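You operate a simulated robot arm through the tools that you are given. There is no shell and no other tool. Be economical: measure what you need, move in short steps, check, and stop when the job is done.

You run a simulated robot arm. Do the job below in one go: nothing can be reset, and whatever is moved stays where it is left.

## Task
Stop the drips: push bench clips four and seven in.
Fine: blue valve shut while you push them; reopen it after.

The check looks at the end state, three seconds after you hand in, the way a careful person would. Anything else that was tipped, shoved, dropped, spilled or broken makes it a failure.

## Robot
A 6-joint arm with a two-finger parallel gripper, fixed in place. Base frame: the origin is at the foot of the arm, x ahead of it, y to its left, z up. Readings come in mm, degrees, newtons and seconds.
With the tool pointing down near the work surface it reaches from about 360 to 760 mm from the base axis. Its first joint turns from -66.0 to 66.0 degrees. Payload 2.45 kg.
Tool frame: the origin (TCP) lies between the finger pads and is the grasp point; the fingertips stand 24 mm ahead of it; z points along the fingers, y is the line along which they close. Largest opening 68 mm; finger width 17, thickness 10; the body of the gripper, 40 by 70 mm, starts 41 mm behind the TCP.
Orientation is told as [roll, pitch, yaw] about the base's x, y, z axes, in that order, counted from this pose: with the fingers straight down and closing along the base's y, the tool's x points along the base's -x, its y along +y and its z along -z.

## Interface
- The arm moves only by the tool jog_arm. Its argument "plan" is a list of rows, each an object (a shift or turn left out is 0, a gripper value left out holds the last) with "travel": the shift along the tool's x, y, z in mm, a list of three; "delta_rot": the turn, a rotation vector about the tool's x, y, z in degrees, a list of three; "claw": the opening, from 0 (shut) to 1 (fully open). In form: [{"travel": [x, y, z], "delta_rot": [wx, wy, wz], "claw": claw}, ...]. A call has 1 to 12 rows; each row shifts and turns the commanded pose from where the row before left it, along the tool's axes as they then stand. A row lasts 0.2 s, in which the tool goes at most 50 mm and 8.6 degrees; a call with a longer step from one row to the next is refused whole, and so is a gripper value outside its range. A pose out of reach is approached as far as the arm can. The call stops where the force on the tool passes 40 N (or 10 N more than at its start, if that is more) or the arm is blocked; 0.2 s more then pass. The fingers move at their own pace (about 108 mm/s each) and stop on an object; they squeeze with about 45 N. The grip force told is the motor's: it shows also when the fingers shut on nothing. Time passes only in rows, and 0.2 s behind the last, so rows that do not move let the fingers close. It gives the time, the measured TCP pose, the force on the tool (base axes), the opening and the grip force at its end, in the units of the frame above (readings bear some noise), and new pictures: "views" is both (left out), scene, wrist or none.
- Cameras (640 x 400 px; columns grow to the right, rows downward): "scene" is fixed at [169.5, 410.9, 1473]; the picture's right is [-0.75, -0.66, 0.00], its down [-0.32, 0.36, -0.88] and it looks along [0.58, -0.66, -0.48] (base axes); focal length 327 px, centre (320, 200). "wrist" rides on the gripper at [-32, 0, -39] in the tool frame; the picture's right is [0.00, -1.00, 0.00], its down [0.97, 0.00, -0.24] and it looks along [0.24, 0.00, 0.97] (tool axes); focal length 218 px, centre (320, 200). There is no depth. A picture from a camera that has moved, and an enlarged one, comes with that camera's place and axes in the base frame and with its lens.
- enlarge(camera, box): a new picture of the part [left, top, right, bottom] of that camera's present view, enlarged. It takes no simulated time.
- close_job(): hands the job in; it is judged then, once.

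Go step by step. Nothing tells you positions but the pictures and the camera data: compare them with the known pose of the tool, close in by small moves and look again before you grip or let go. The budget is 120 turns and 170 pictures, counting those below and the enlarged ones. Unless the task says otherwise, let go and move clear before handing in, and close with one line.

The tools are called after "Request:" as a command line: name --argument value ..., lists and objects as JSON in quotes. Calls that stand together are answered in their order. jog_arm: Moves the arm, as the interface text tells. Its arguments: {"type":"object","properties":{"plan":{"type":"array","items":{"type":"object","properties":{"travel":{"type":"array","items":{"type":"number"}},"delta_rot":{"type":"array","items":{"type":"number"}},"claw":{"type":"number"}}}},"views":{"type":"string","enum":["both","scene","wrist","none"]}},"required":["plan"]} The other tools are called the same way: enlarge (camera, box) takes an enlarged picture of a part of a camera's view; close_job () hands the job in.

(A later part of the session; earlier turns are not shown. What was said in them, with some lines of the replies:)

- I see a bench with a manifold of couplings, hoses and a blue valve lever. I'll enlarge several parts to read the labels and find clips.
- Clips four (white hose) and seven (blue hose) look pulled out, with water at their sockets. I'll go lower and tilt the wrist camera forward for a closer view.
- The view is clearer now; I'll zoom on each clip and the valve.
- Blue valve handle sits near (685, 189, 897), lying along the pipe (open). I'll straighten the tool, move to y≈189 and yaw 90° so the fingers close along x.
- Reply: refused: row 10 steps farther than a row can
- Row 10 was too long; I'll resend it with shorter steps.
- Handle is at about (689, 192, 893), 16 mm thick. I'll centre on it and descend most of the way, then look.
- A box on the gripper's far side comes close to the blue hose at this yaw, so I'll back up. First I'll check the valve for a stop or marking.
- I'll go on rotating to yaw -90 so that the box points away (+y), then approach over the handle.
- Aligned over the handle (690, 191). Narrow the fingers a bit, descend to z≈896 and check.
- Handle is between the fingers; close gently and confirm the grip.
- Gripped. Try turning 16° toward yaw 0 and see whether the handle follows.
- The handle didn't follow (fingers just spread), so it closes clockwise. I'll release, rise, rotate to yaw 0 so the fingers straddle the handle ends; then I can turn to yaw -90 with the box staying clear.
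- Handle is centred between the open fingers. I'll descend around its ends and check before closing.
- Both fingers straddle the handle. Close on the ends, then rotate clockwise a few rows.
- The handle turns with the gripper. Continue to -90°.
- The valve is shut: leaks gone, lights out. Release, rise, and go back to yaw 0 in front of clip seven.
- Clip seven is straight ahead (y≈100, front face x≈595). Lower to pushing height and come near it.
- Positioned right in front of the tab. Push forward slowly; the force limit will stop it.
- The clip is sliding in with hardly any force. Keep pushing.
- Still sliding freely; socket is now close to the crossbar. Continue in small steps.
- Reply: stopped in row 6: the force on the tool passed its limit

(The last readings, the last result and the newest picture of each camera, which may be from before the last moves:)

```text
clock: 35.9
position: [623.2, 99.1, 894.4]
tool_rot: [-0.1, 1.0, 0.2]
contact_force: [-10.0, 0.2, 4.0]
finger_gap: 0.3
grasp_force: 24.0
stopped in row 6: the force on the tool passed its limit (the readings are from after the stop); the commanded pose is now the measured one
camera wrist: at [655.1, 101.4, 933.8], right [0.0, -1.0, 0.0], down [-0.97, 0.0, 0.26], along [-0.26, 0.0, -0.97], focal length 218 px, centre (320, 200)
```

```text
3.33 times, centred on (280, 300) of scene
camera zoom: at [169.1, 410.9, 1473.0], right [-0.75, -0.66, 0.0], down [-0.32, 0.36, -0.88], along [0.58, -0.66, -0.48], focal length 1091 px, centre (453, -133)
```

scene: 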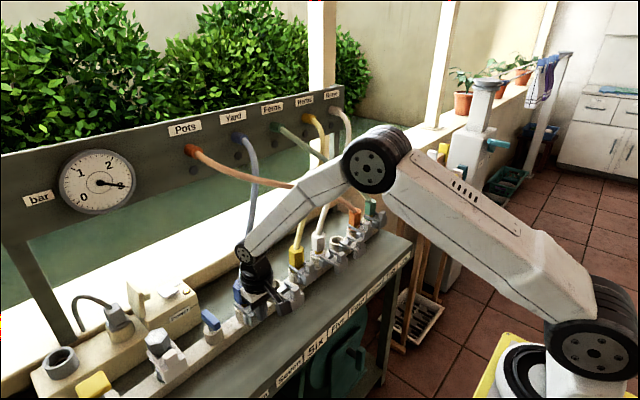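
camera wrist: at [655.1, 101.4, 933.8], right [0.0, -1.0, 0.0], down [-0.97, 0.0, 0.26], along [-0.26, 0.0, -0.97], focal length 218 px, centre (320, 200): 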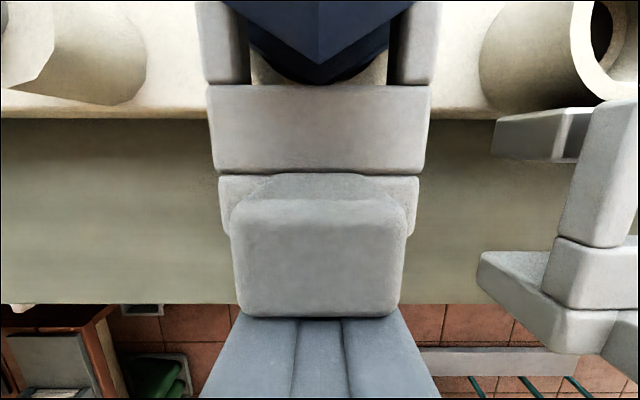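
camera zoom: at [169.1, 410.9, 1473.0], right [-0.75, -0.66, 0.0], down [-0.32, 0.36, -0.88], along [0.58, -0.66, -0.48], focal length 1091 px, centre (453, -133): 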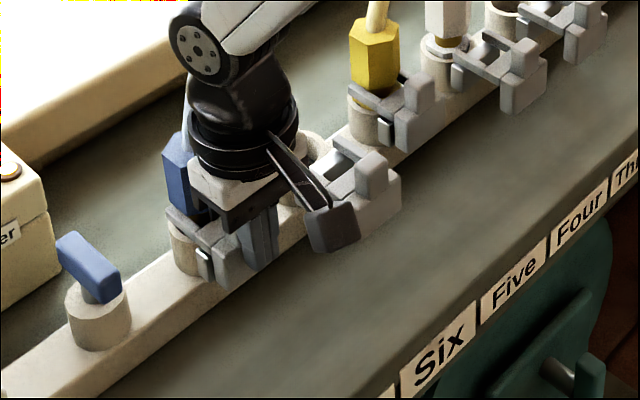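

It stopped on force at x≈623. Back off and compare with the seated clips.

Request:
jog_arm --plan '[{"travel": [30, 0, 0]}, {"travel": [40, 0, 0]}, {"travel": [20, 0, -40]}, {"travel": [0, 0, -40]}, {"travel": [0, -30, -30]}, {"travel": [0, -30, -30]}]'

Request:
enlarge --camera "scene" --box '[200, 220, 360, 340]'

Request:
enlarge --camera "wrist" --box '[190, 0, 510, 200]'

```text
clock: 37.3
position: [534.4, 39.9, 1038.2]
tool_rot: [-0.1, 0.7, 0.1]
contact_force: [-0.1, 0.6, -0.5]
finger_gap: 0.1
grasp_force: 23.6
camera wrist: at [566.9, 41.5, 1077.0], right [0.0, -1.0, 0.0], down [-0.97, 0.0, 0.25], along [-0.25, 0.0, -0.97], focal length 218 px, centre (320, 200)
```

scene: 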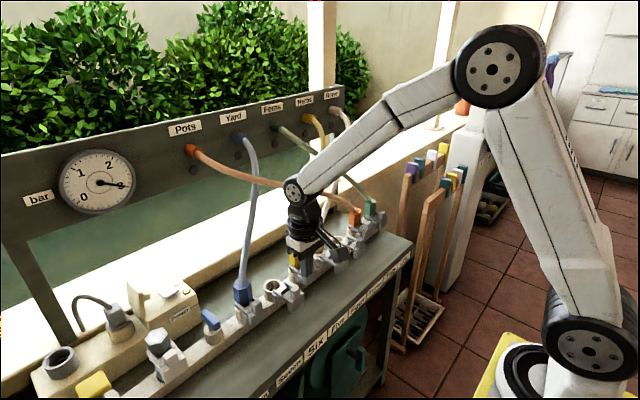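
wrist: 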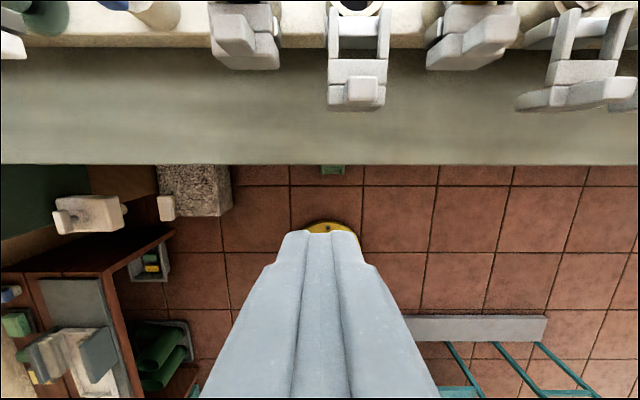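

```text
3.33 times, centred on (280, 280) of scene
camera zoom: at [169.4, 410.9, 1473.0], right [-0.75, -0.66, 0.0], down [-0.32, 0.36, -0.88], along [0.58, -0.66, -0.48], focal length 1091 px, centre (453, -67)
```

zoom: 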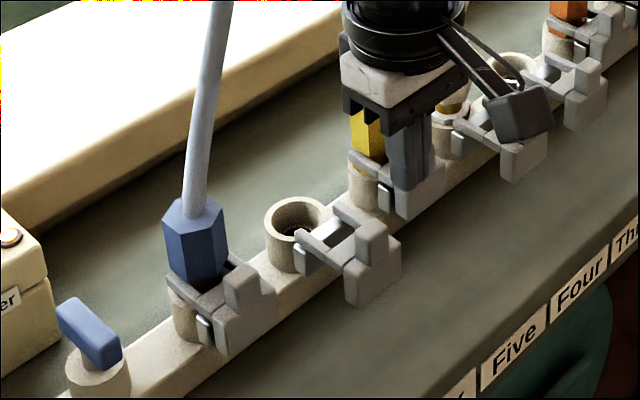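

```text
2.00 times, centred on (350, 100) of wrist
camera zoom: at [566.9, 41.5, 1077.0], right [0.0, -1.0, 0.0], down [-0.97, 0.0, 0.25], along [-0.25, 0.0, -0.97], focal length 436 px, centre (260, 400)
```

zoom: 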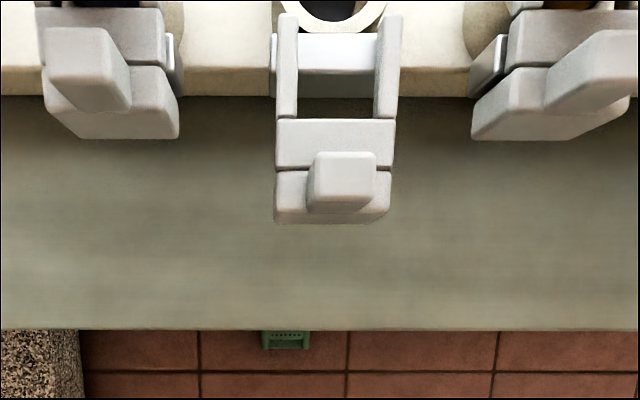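

Clip seven now matches seated clip five. Next, go to clip four (estimated y≈-163).

Request:
jog_arm --plan '[{"travel": [0, -41, 0], "delta_rot": [0, -0.7, 0]}, {"travel": [0, -41, 0]}, {"travel": [0, -41, 0]}, {"travel": [0, -41, 0]}, {"travel": [0, -39, 0]}, {"travel": [0, 0, 35]}, {"travel": [0, 0, 35]}, {}]'

Request:
enlarge --camera "scene" --box '[250, 170, 410, 290]'

```text
clock: 39.1
position: [536.1, -163.5, 965.9]
tool_rot: [-0.1, 0.0, 0.2]
contact_force: [-0.8, -0.2, 0.0]
finger_gap: 0.0
grasp_force: 24.1
camera wrist: at [567.8, -162.7, 1005.9], right [0.0, -1.0, 0.0], down [-0.97, 0.0, 0.24], along [-0.24, 0.0, -0.97], focal length 218 px, centre (320, 200)
```

scene: 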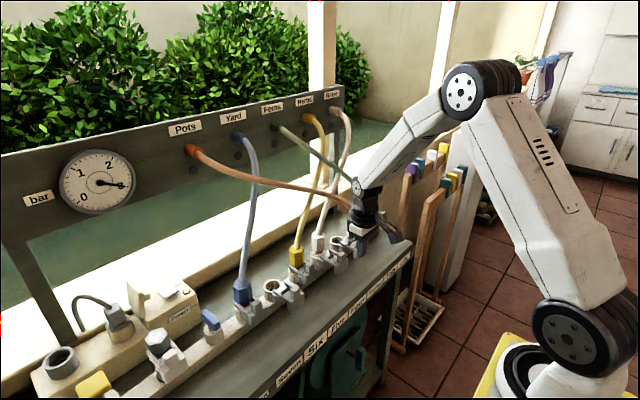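
wrist: 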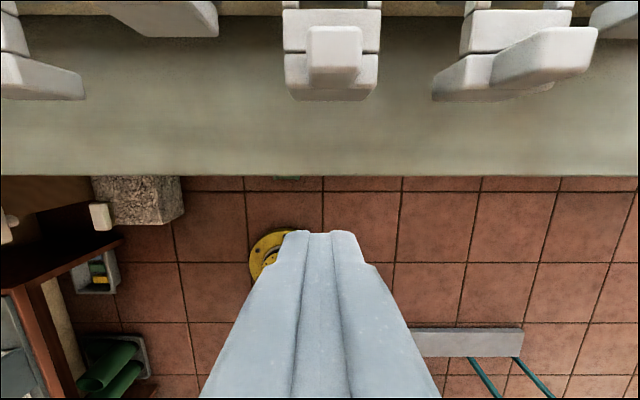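

```text
3.33 times, centred on (330, 230) of scene
camera zoom: at [169.5, 410.9, 1473.0], right [-0.75, -0.66, 0.0], down [-0.32, 0.36, -0.88], along [0.58, -0.66, -0.48], focal length 1091 px, centre (287, 100)
```

zoom: 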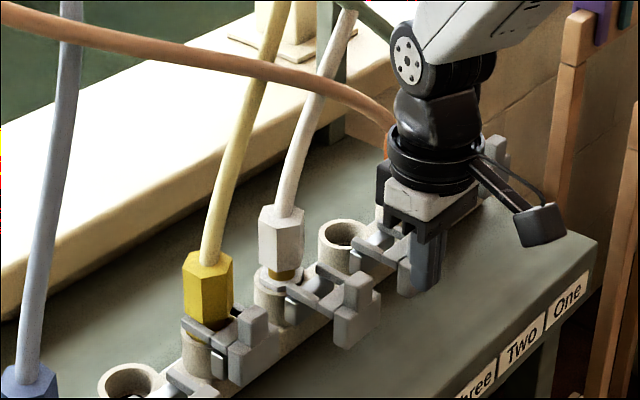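

The clip ahead is the white hose's clip four (out), with seated five to its left; its centre is about y=-168. Shift, lower and approach.

Request:
jog_arm --plan '[{"travel": [0, -5, 35]}, {"travel": [0, 0, 35]}, {"travel": [-20, 0, 0]}, {"travel": [-15, 0, 0]}, {}]'

Request:
enlarge --camera "scene" --box '[250, 170, 410, 290]'

```text
clock: 40.3
position: [571.5, -167.5, 896.7]
tool_rot: [-0.1, 0.0, 0.1]
contact_force: [-0.1, 0.4, -0.6]
finger_gap: 0.3
grasp_force: 23.7
camera wrist: at [603.4, -166.0, 935.5], right [0.0, -1.0, 0.0], down [-0.97, 0.0, 0.24], along [-0.24, 0.0, -0.97], focal length 218 px, centre (320, 200)
```

scene: 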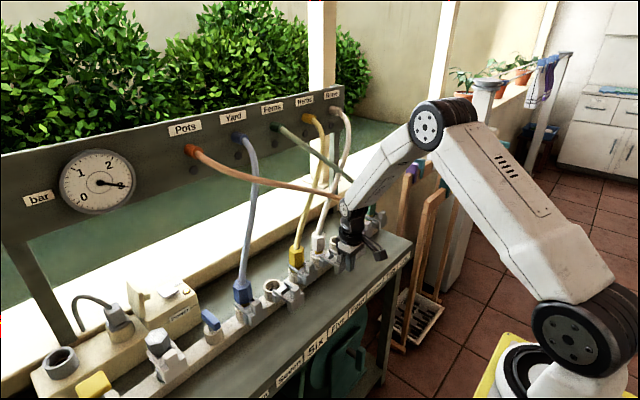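
wrist: 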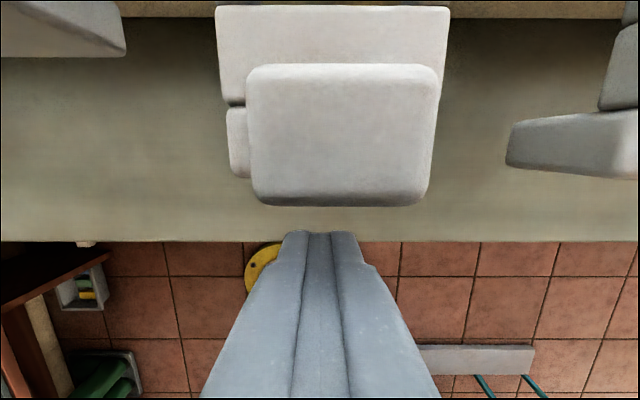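

```text
3.33 times, centred on (330, 230) of scene
camera zoom: at [169.5, 410.9, 1473.0], right [-0.75, -0.66, 0.0], down [-0.32, 0.36, -0.88], along [0.58, -0.66, -0.48], focal length 1091 px, centre (287, 100)
```

zoom: 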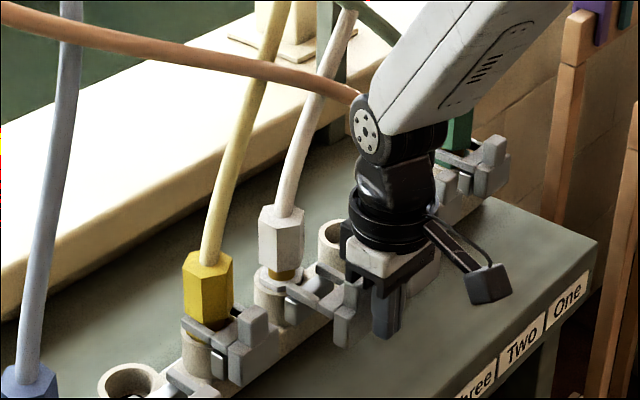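

Nearly centred; shift 2 mm more and push slowly.

Request:
jog_arm --plan '[{"travel": [0, -2, 0]}, {"travel": [-4, 0, 0]}, {"travel": [-4, 0, 0]}, {"travel": [-4, 0, 0]}, {"travel": [-4, 0, 0]}, {"travel": [-4, 0, 0]}, {"travel": [-4, 0, 0]}, {"travel": [-4, 0, 0]}, {"travel": [-4, 0, 0]}, {"travel": [-4, 0, 0]}]'

Request:
enlarge --camera "scene" --box '[250, 170, 410, 290]'

```text
clock: 42.5
position: [607.5, -170.8, 897.7]
tool_rot: [-0.1, 0.0, 0.2]
contact_force: [-0.5, -1.0, 0.7]
finger_gap: 0.0
grasp_force: 23.0
camera wrist: at [639.4, -168.9, 936.0], right [0.0, -1.0, 0.0], down [-0.97, 0.0, 0.24], along [-0.24, 0.0, -0.97], focal length 218 px, centre (320, 200)
```

scene: 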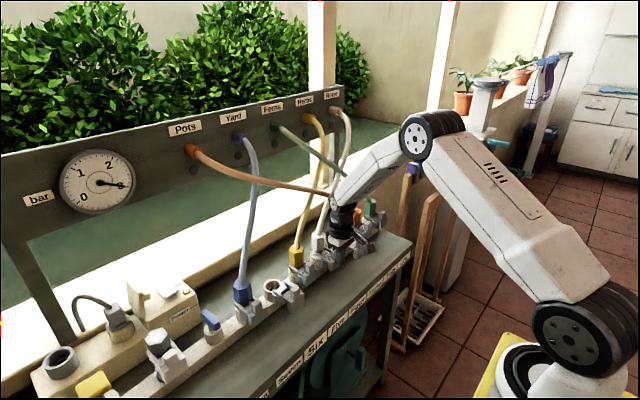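
wrist: 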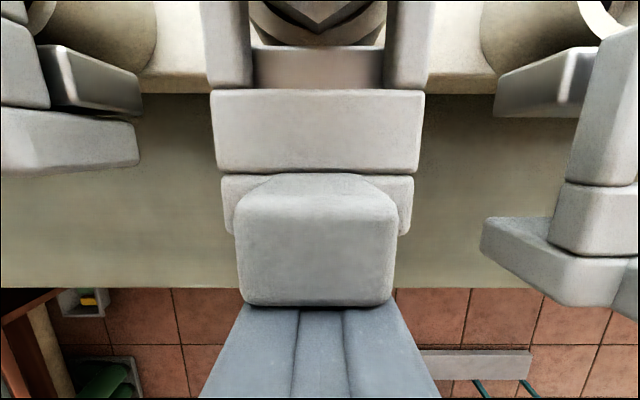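

```text
3.33 times, centred on (330, 230) of scene
camera zoom: at [169.5, 410.9, 1473.0], right [-0.75, -0.66, 0.0], down [-0.32, 0.36, -0.88], along [0.58, -0.66, -0.48], focal length 1091 px, centre (287, 100)
```

zoom: 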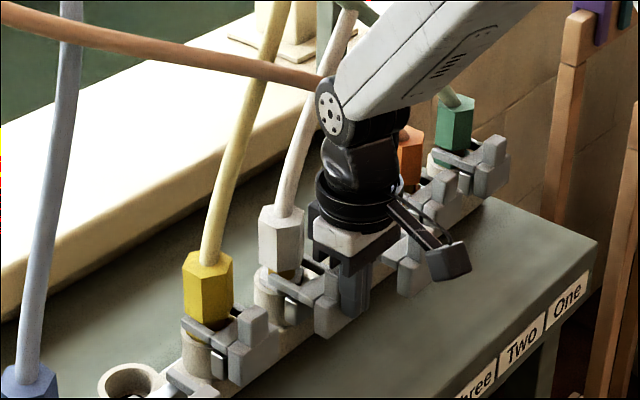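

Sliding well, no unwanted forces. Push on to the stop.

Request:
jog_arm --plan '[{"travel": [-3, 0, 0]}, {"travel": [-3, 0, 0]}, {"travel": [-3, 0, 0]}, {"travel": [-2, 0, 0]}, {"travel": [-2, 0, 0]}, {"travel": [-2, 0, 0]}, {"travel": [-2, 0, 0]}, {"travel": [-2, 0, 0]}, {"travel": [-2, 0, 0]}]' --views "wrist"

Request:
jog_arm --plan '[{"travel": [30, 0, 0]}, {"travel": [40, 0, 0]}, {"travel": [20, 0, -40]}, {"travel": [0, 0, -40]}, {"travel": [0, 35, -30]}, {"travel": [0, 35, -30]}]'

Request:
enlarge --camera "scene" --box '[250, 190, 410, 310]'

Request:
enlarge --camera "wrist" --box '[190, 0, 510, 200]'

```text
clock: 44.5
position: [623.0, -170.4, 895.3]
tool_rot: [0.2, 0.9, 0.2]
contact_force: [-11.3, 1.1, 4.1]
finger_gap: 0.0
grasp_force: 24.3
stopped in row 9: the force on the tool passed its limit (the readings are from after the stop); the commanded pose is now the measured one
camera wrist: at [655.3, -169.3, 934.9], right [0.0, -1.0, 0.0], down [-0.97, 0.0, 0.26], along [-0.26, 0.0, -0.97], focal length 218 px, centre (320, 200)
```

wrist: 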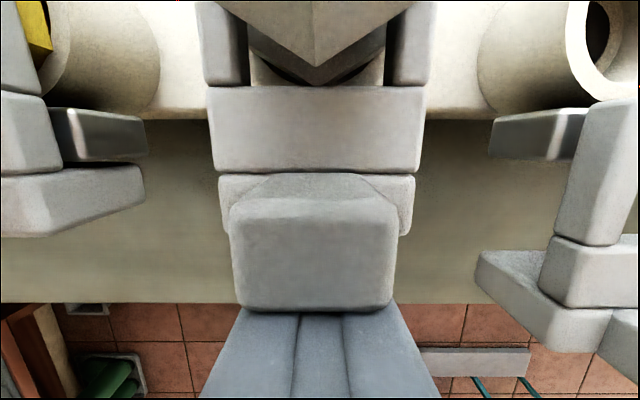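

```text
clock: 45.9
position: [535.7, -101.3, 1038.0]
tool_rot: [0.1, 0.7, 0.1]
contact_force: [0.0, -0.9, 1.0]
finger_gap: 0.0
grasp_force: 24.0
camera wrist: at [568.0, -99.4, 1076.8], right [0.0, -1.0, 0.0], down [-0.97, 0.0, 0.25], along [-0.25, 0.0, -0.97], focal length 218 px, centre (320, 200)
```

scene: 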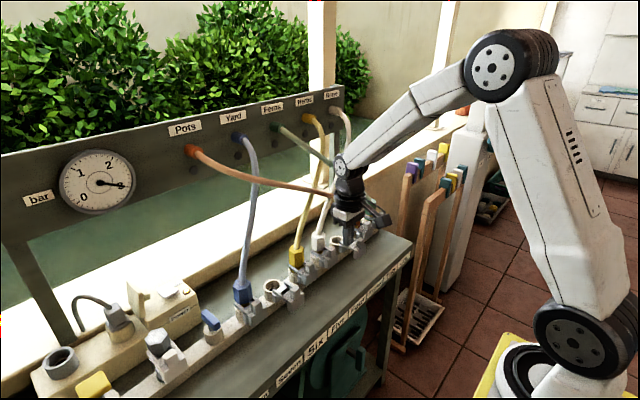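
wrist: 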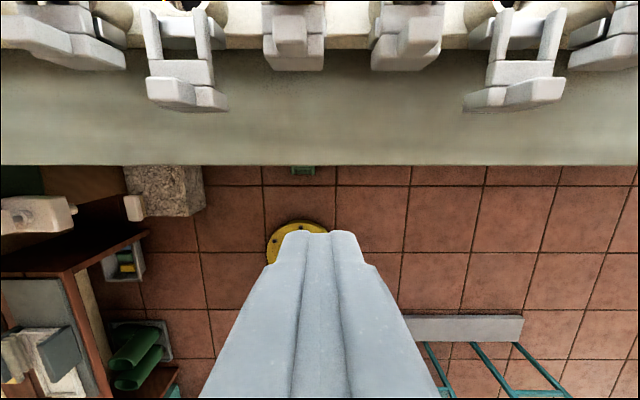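

```text
3.33 times, centred on (330, 250) of scene
camera zoom: at [169.5, 410.9, 1473.0], right [-0.75, -0.66, 0.0], down [-0.32, 0.36, -0.88], along [0.58, -0.66, -0.48], focal length 1091 px, centre (287, 33)
```

zoom: 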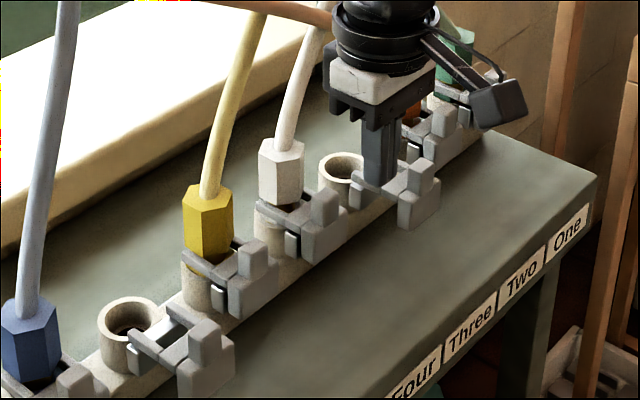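

```text
2.00 times, centred on (350, 100) of wrist
camera zoom: at [568.0, -99.4, 1076.8], right [0.0, -1.0, 0.0], down [-0.97, 0.0, 0.25], along [-0.25, 0.0, -0.97], focal length 436 px, centre (260, 400)
```

zoom: 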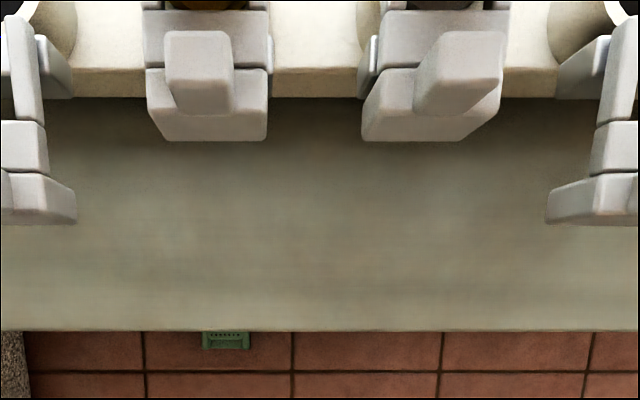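

Clip four is seated level with five. Now back to the blue valve, yaw -90, to reopen it.

Request:
jog_arm --plan '[{"travel": [0, 42, 0], "delta_rot": [0, -0.7, 0]}, {"travel": [0, 42, 0]}, {"travel": [0, 42, 0]}, {"travel": [0, 42, 0]}, {"travel": [0, 42, 0]}, {"travel": [0, 42, 0]}, {"travel": [0, 40, 0], "claw": 1}, {"delta_rot": [0, 0, 8.5]}, {"delta_rot": [0, 0, 8.5]}, {"delta_rot": [0, 0, 8.5]}, {"delta_rot": [0, 0, 8.5]}, {"delta_rot": [0, 0, 8.5]}]' --views "none"

Request:
jog_arm --plan '[{"delta_rot": [0, 0, 8.5]}, {"delta_rot": [0, 0, 8.5]}, {"delta_rot": [0, 0, 8.5]}, {"delta_rot": [0, 0, 8.5]}, {"delta_rot": [0, 0, 8.5]}, {"delta_rot": [0, 0, 5.1]}, {"travel": [0, 40, 0]}, {"travel": [0, 40, 0]}, {"travel": [0, 40, 0]}, {"travel": [0, 34, 0]}, {"travel": [0, 0, 40]}, {"travel": [0, 0, 25]}]'

```text
clock: 48.5
position: [535.0, 191.2, 1037.1]
tool_rot: [0.0, 0.1, -42.7]
contact_force: [0.2, -1.2, -0.9]
finger_gap: 67.9
grasp_force: 0.1
```

```text
clock: 51.1
position: [688.8, 190.1, 972.0]
tool_rot: [0.0, 0.1, -90.0]
contact_force: [0.0, 0.3, 0.2]
finger_gap: 68.0
grasp_force: 0.1
camera wrist: at [688.3, 159.3, 1011.4], right [-1.0, 0.0, 0.0], down [0.0, 0.97, 0.24], along [0.0, 0.24, -0.97], focal length 218 px, centre (320, 200)
```

scene: 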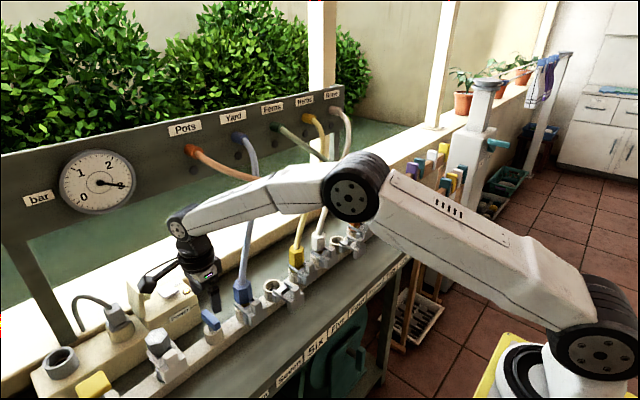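
wrist: 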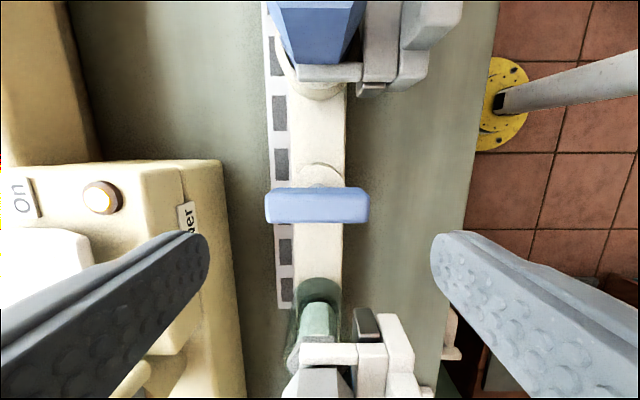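

Aligned with the handle. Descend, grip the ends and turn it back.

Request:
jog_arm --plan '[{"travel": [0, 1, 35]}, {"travel": [0, 0, 30]}, {"travel": [0, 0, 12]}, {"claw": 0}, {}, {}]' --views "wrist"

```text
clock: 52.5
position: [690.3, 191.1, 896.0]
tool_rot: [0.0, 0.0, -90.0]
contact_force: [2.8, -0.9, -3.9]
finger_gap: 56.1
grasp_force: 45.2
camera wrist: at [689.6, 160.3, 935.0], right [-1.0, 0.0, 0.0], down [0.0, 0.97, 0.24], along [0.0, 0.24, -0.97], focal length 218 px, centre (320, 200)
```

wrist: 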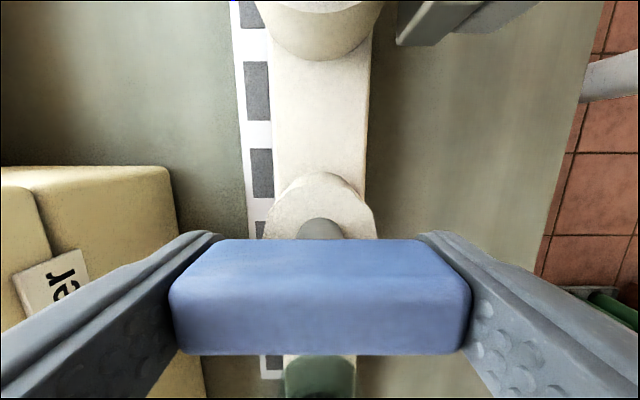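

Gripped; turn it 90° counter-clockwise to open.

Request:
jog_arm --plan '[{"delta_rot": [0, 0, -8]}, {"delta_rot": [0, 0, -8]}, {"delta_rot": [0, 0, -8]}, {"delta_rot": [0, 0, -8]}, {"delta_rot": [0, 0, -8]}, {"delta_rot": [0, 0, -8]}, {"delta_rot": [0, 0, -8]}, {"delta_rot": [0, 0, -8]}, {"delta_rot": [0, 0, -8]}, {"delta_rot": [0, 0, -8]}, {"delta_rot": [0, 0, -8]}, {"delta_rot": [0, 0, -2]}]'

```text
clock: 55.1
position: [689.0, 190.0, 895.8]
tool_rot: [0.0, 0.2, 0.1]
contact_force: [-21.3, -11.1, 3.8]
finger_gap: 56.1
grasp_force: 45.3
camera wrist: at [721.1, 191.6, 934.9], right [0.0, -1.0, 0.0], down [-0.97, 0.0, 0.24], along [-0.24, 0.0, -0.97], focal length 218 px, centre (320, 200)
```

scene: 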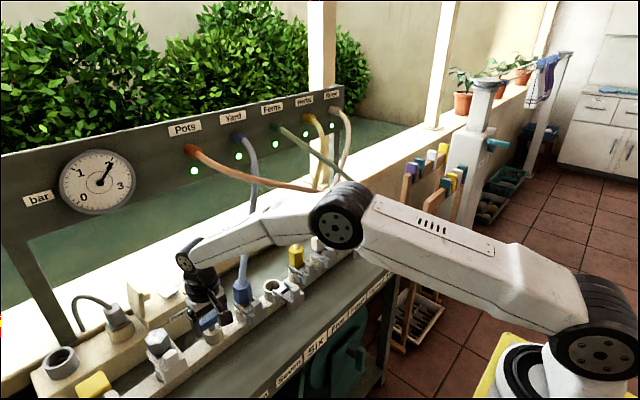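
wrist: 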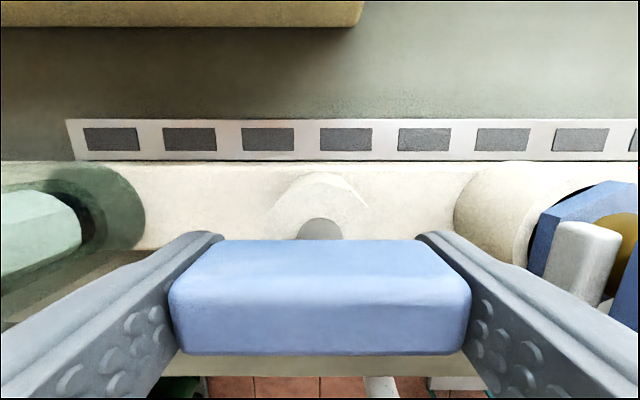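

The valve is open, the lights are green and seven is dry. Release, rise and back away, then inspect.

Request:
jog_arm --plan '[{"claw": 1}, {}, {"travel": [0, 0, -40]}, {"travel": [0, 0, -45]}, {"travel": [40, 0, 0]}, {"travel": [45, 0, 0]}, {"travel": [45, 0, -20]}, {"travel": [45, 0, -20]}, {"travel": [20, 0, -40]}, {}]'

Request:
enlarge --camera "scene" --box '[220, 190, 400, 325]'

Request:
enlarge --camera "scene" --box '[10, 90, 350, 345]'

```text
clock: 57.3
position: [494.3, 191.4, 1062.3]
tool_rot: [0.1, 0.0, 0.0]
contact_force: [0.0, 0.1, 0.4]
finger_gap: 67.8
grasp_force: 0.1
camera wrist: at [526.7, 192.3, 1101.6], right [0.0, -1.0, 0.0], down [-0.97, 0.0, 0.24], along [-0.24, 0.0, -0.97], focal length 218 px, centre (320, 200)
```

scene: 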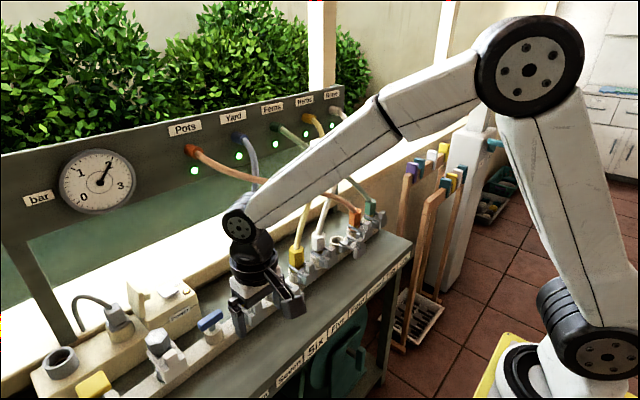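
wrist: 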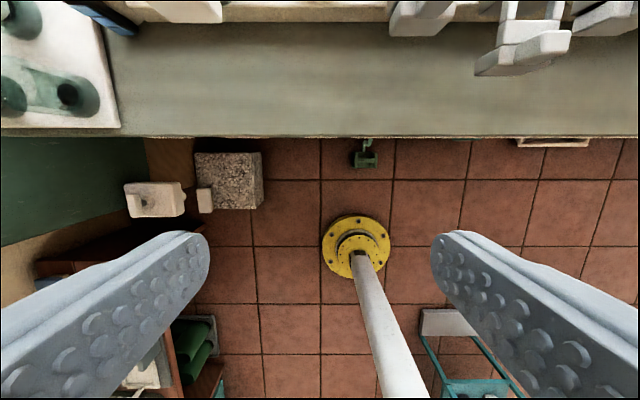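

```text
2.96 times, centred on (310, 258) of scene
camera zoom: at [169.4, 410.9, 1473.0], right [-0.75, -0.66, 0.0], down [-0.32, 0.36, -0.88], along [0.58, -0.66, -0.48], focal length 970 px, centre (350, 30)
```

zoom: 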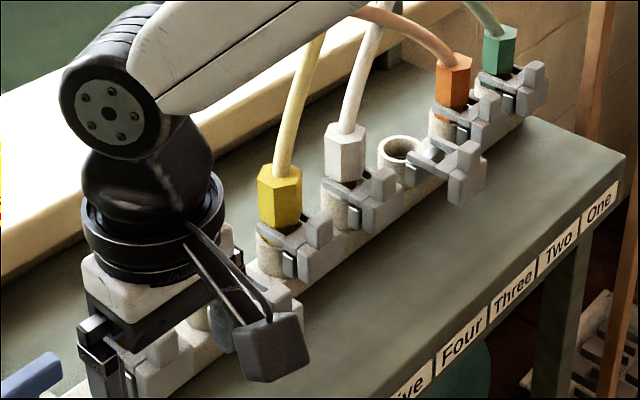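

```text
1.57 times, centred on (180, 218) of scene
camera zoom: at [169.4, 410.9, 1473.0], right [-0.75, -0.66, 0.0], down [-0.32, 0.36, -0.88], along [0.58, -0.66, -0.48], focal length 513 px, centre (540, 172)
```

zoom: 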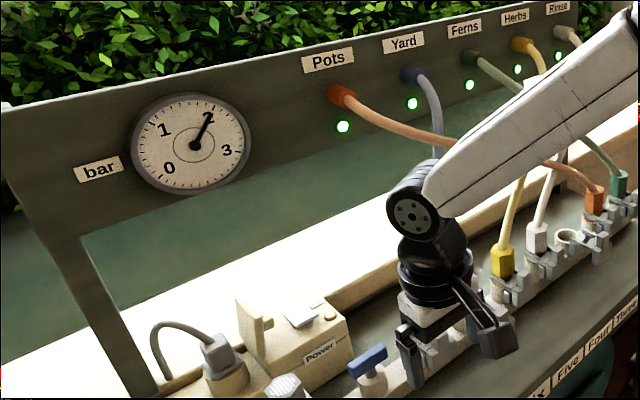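

All five lights are green, but a bluish patch by socket six is hidden by the gripper. I'll move the arm aside to see it.

Request:
jog_arm --plan '[{"travel": [40, 0, -25]}, {"travel": [20, 0, -40]}, {"travel": [0, 0, -45]}, {"travel": [0, 0, -45]}, {}]'

Request:
enlarge --camera "scene" --box '[180, 210, 400, 350]'

Request:
enlarge --camera "wrist" --box '[240, 0, 640, 200]'

```text
clock: 58.5
position: [436.0, 192.6, 1217.2]
tool_rot: [0.1, 0.0, 0.0]
contact_force: [0.5, 0.0, 0.3]
finger_gap: 67.9
grasp_force: 0.0
camera wrist: at [466.9, 193.0, 1256.4], right [0.0, -1.0, 0.0], down [-0.97, 0.0, 0.24], along [-0.24, 0.0, -0.97], focal length 218 px, centre (320, 200)
```

scene: 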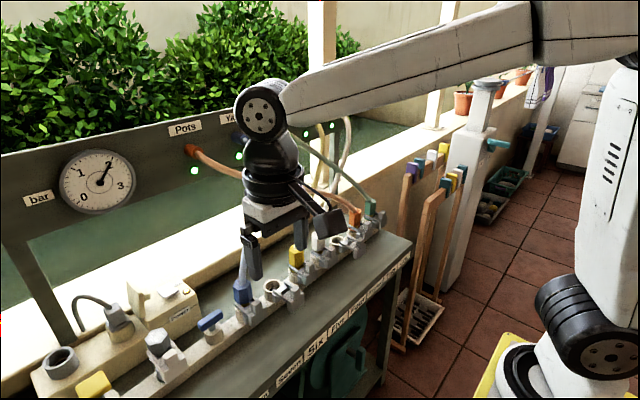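
wrist: 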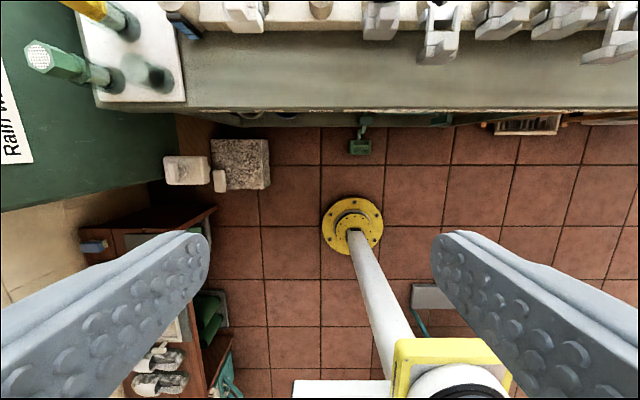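

```text
2.86 times, centred on (290, 280) of scene
camera zoom: at [169.5, 410.9, 1473.0], right [-0.75, -0.66, 0.0], down [-0.32, 0.36, -0.88], along [0.58, -0.66, -0.48], focal length 935 px, centre (406, -29)
```

zoom: 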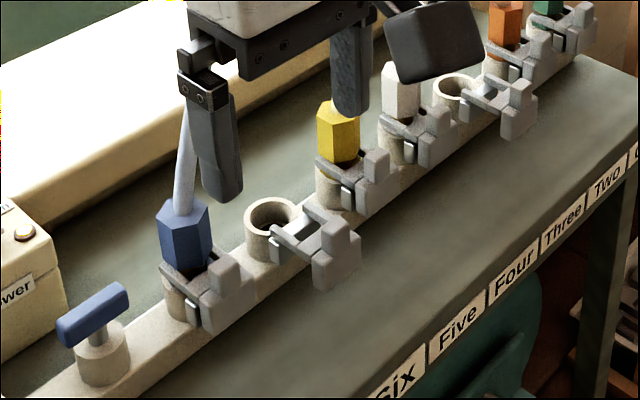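

```text
1.60 times, centred on (440, 100) of wrist
camera zoom: at [466.9, 193.0, 1256.4], right [0.0, -1.0, 0.0], down [-0.97, 0.0, 0.24], along [-0.24, 0.0, -0.97], focal length 349 px, centre (128, 360)
```

zoom: 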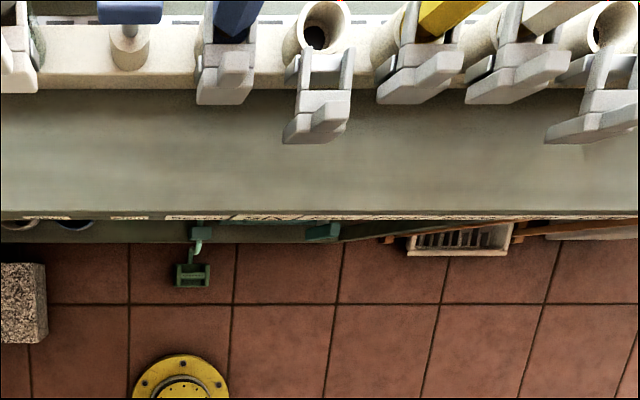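

Everything is dry, clips four and seven are in, the blue valve is open along the pipe, and the arm is clear. Handing in.

Request:
close_job

```text
The job is handed in.
```

Clips four and seven are pushed fully in and both drips have stopped. I shut the blue valve for the pushing and reopened it afterwards; all five panel lights are green.
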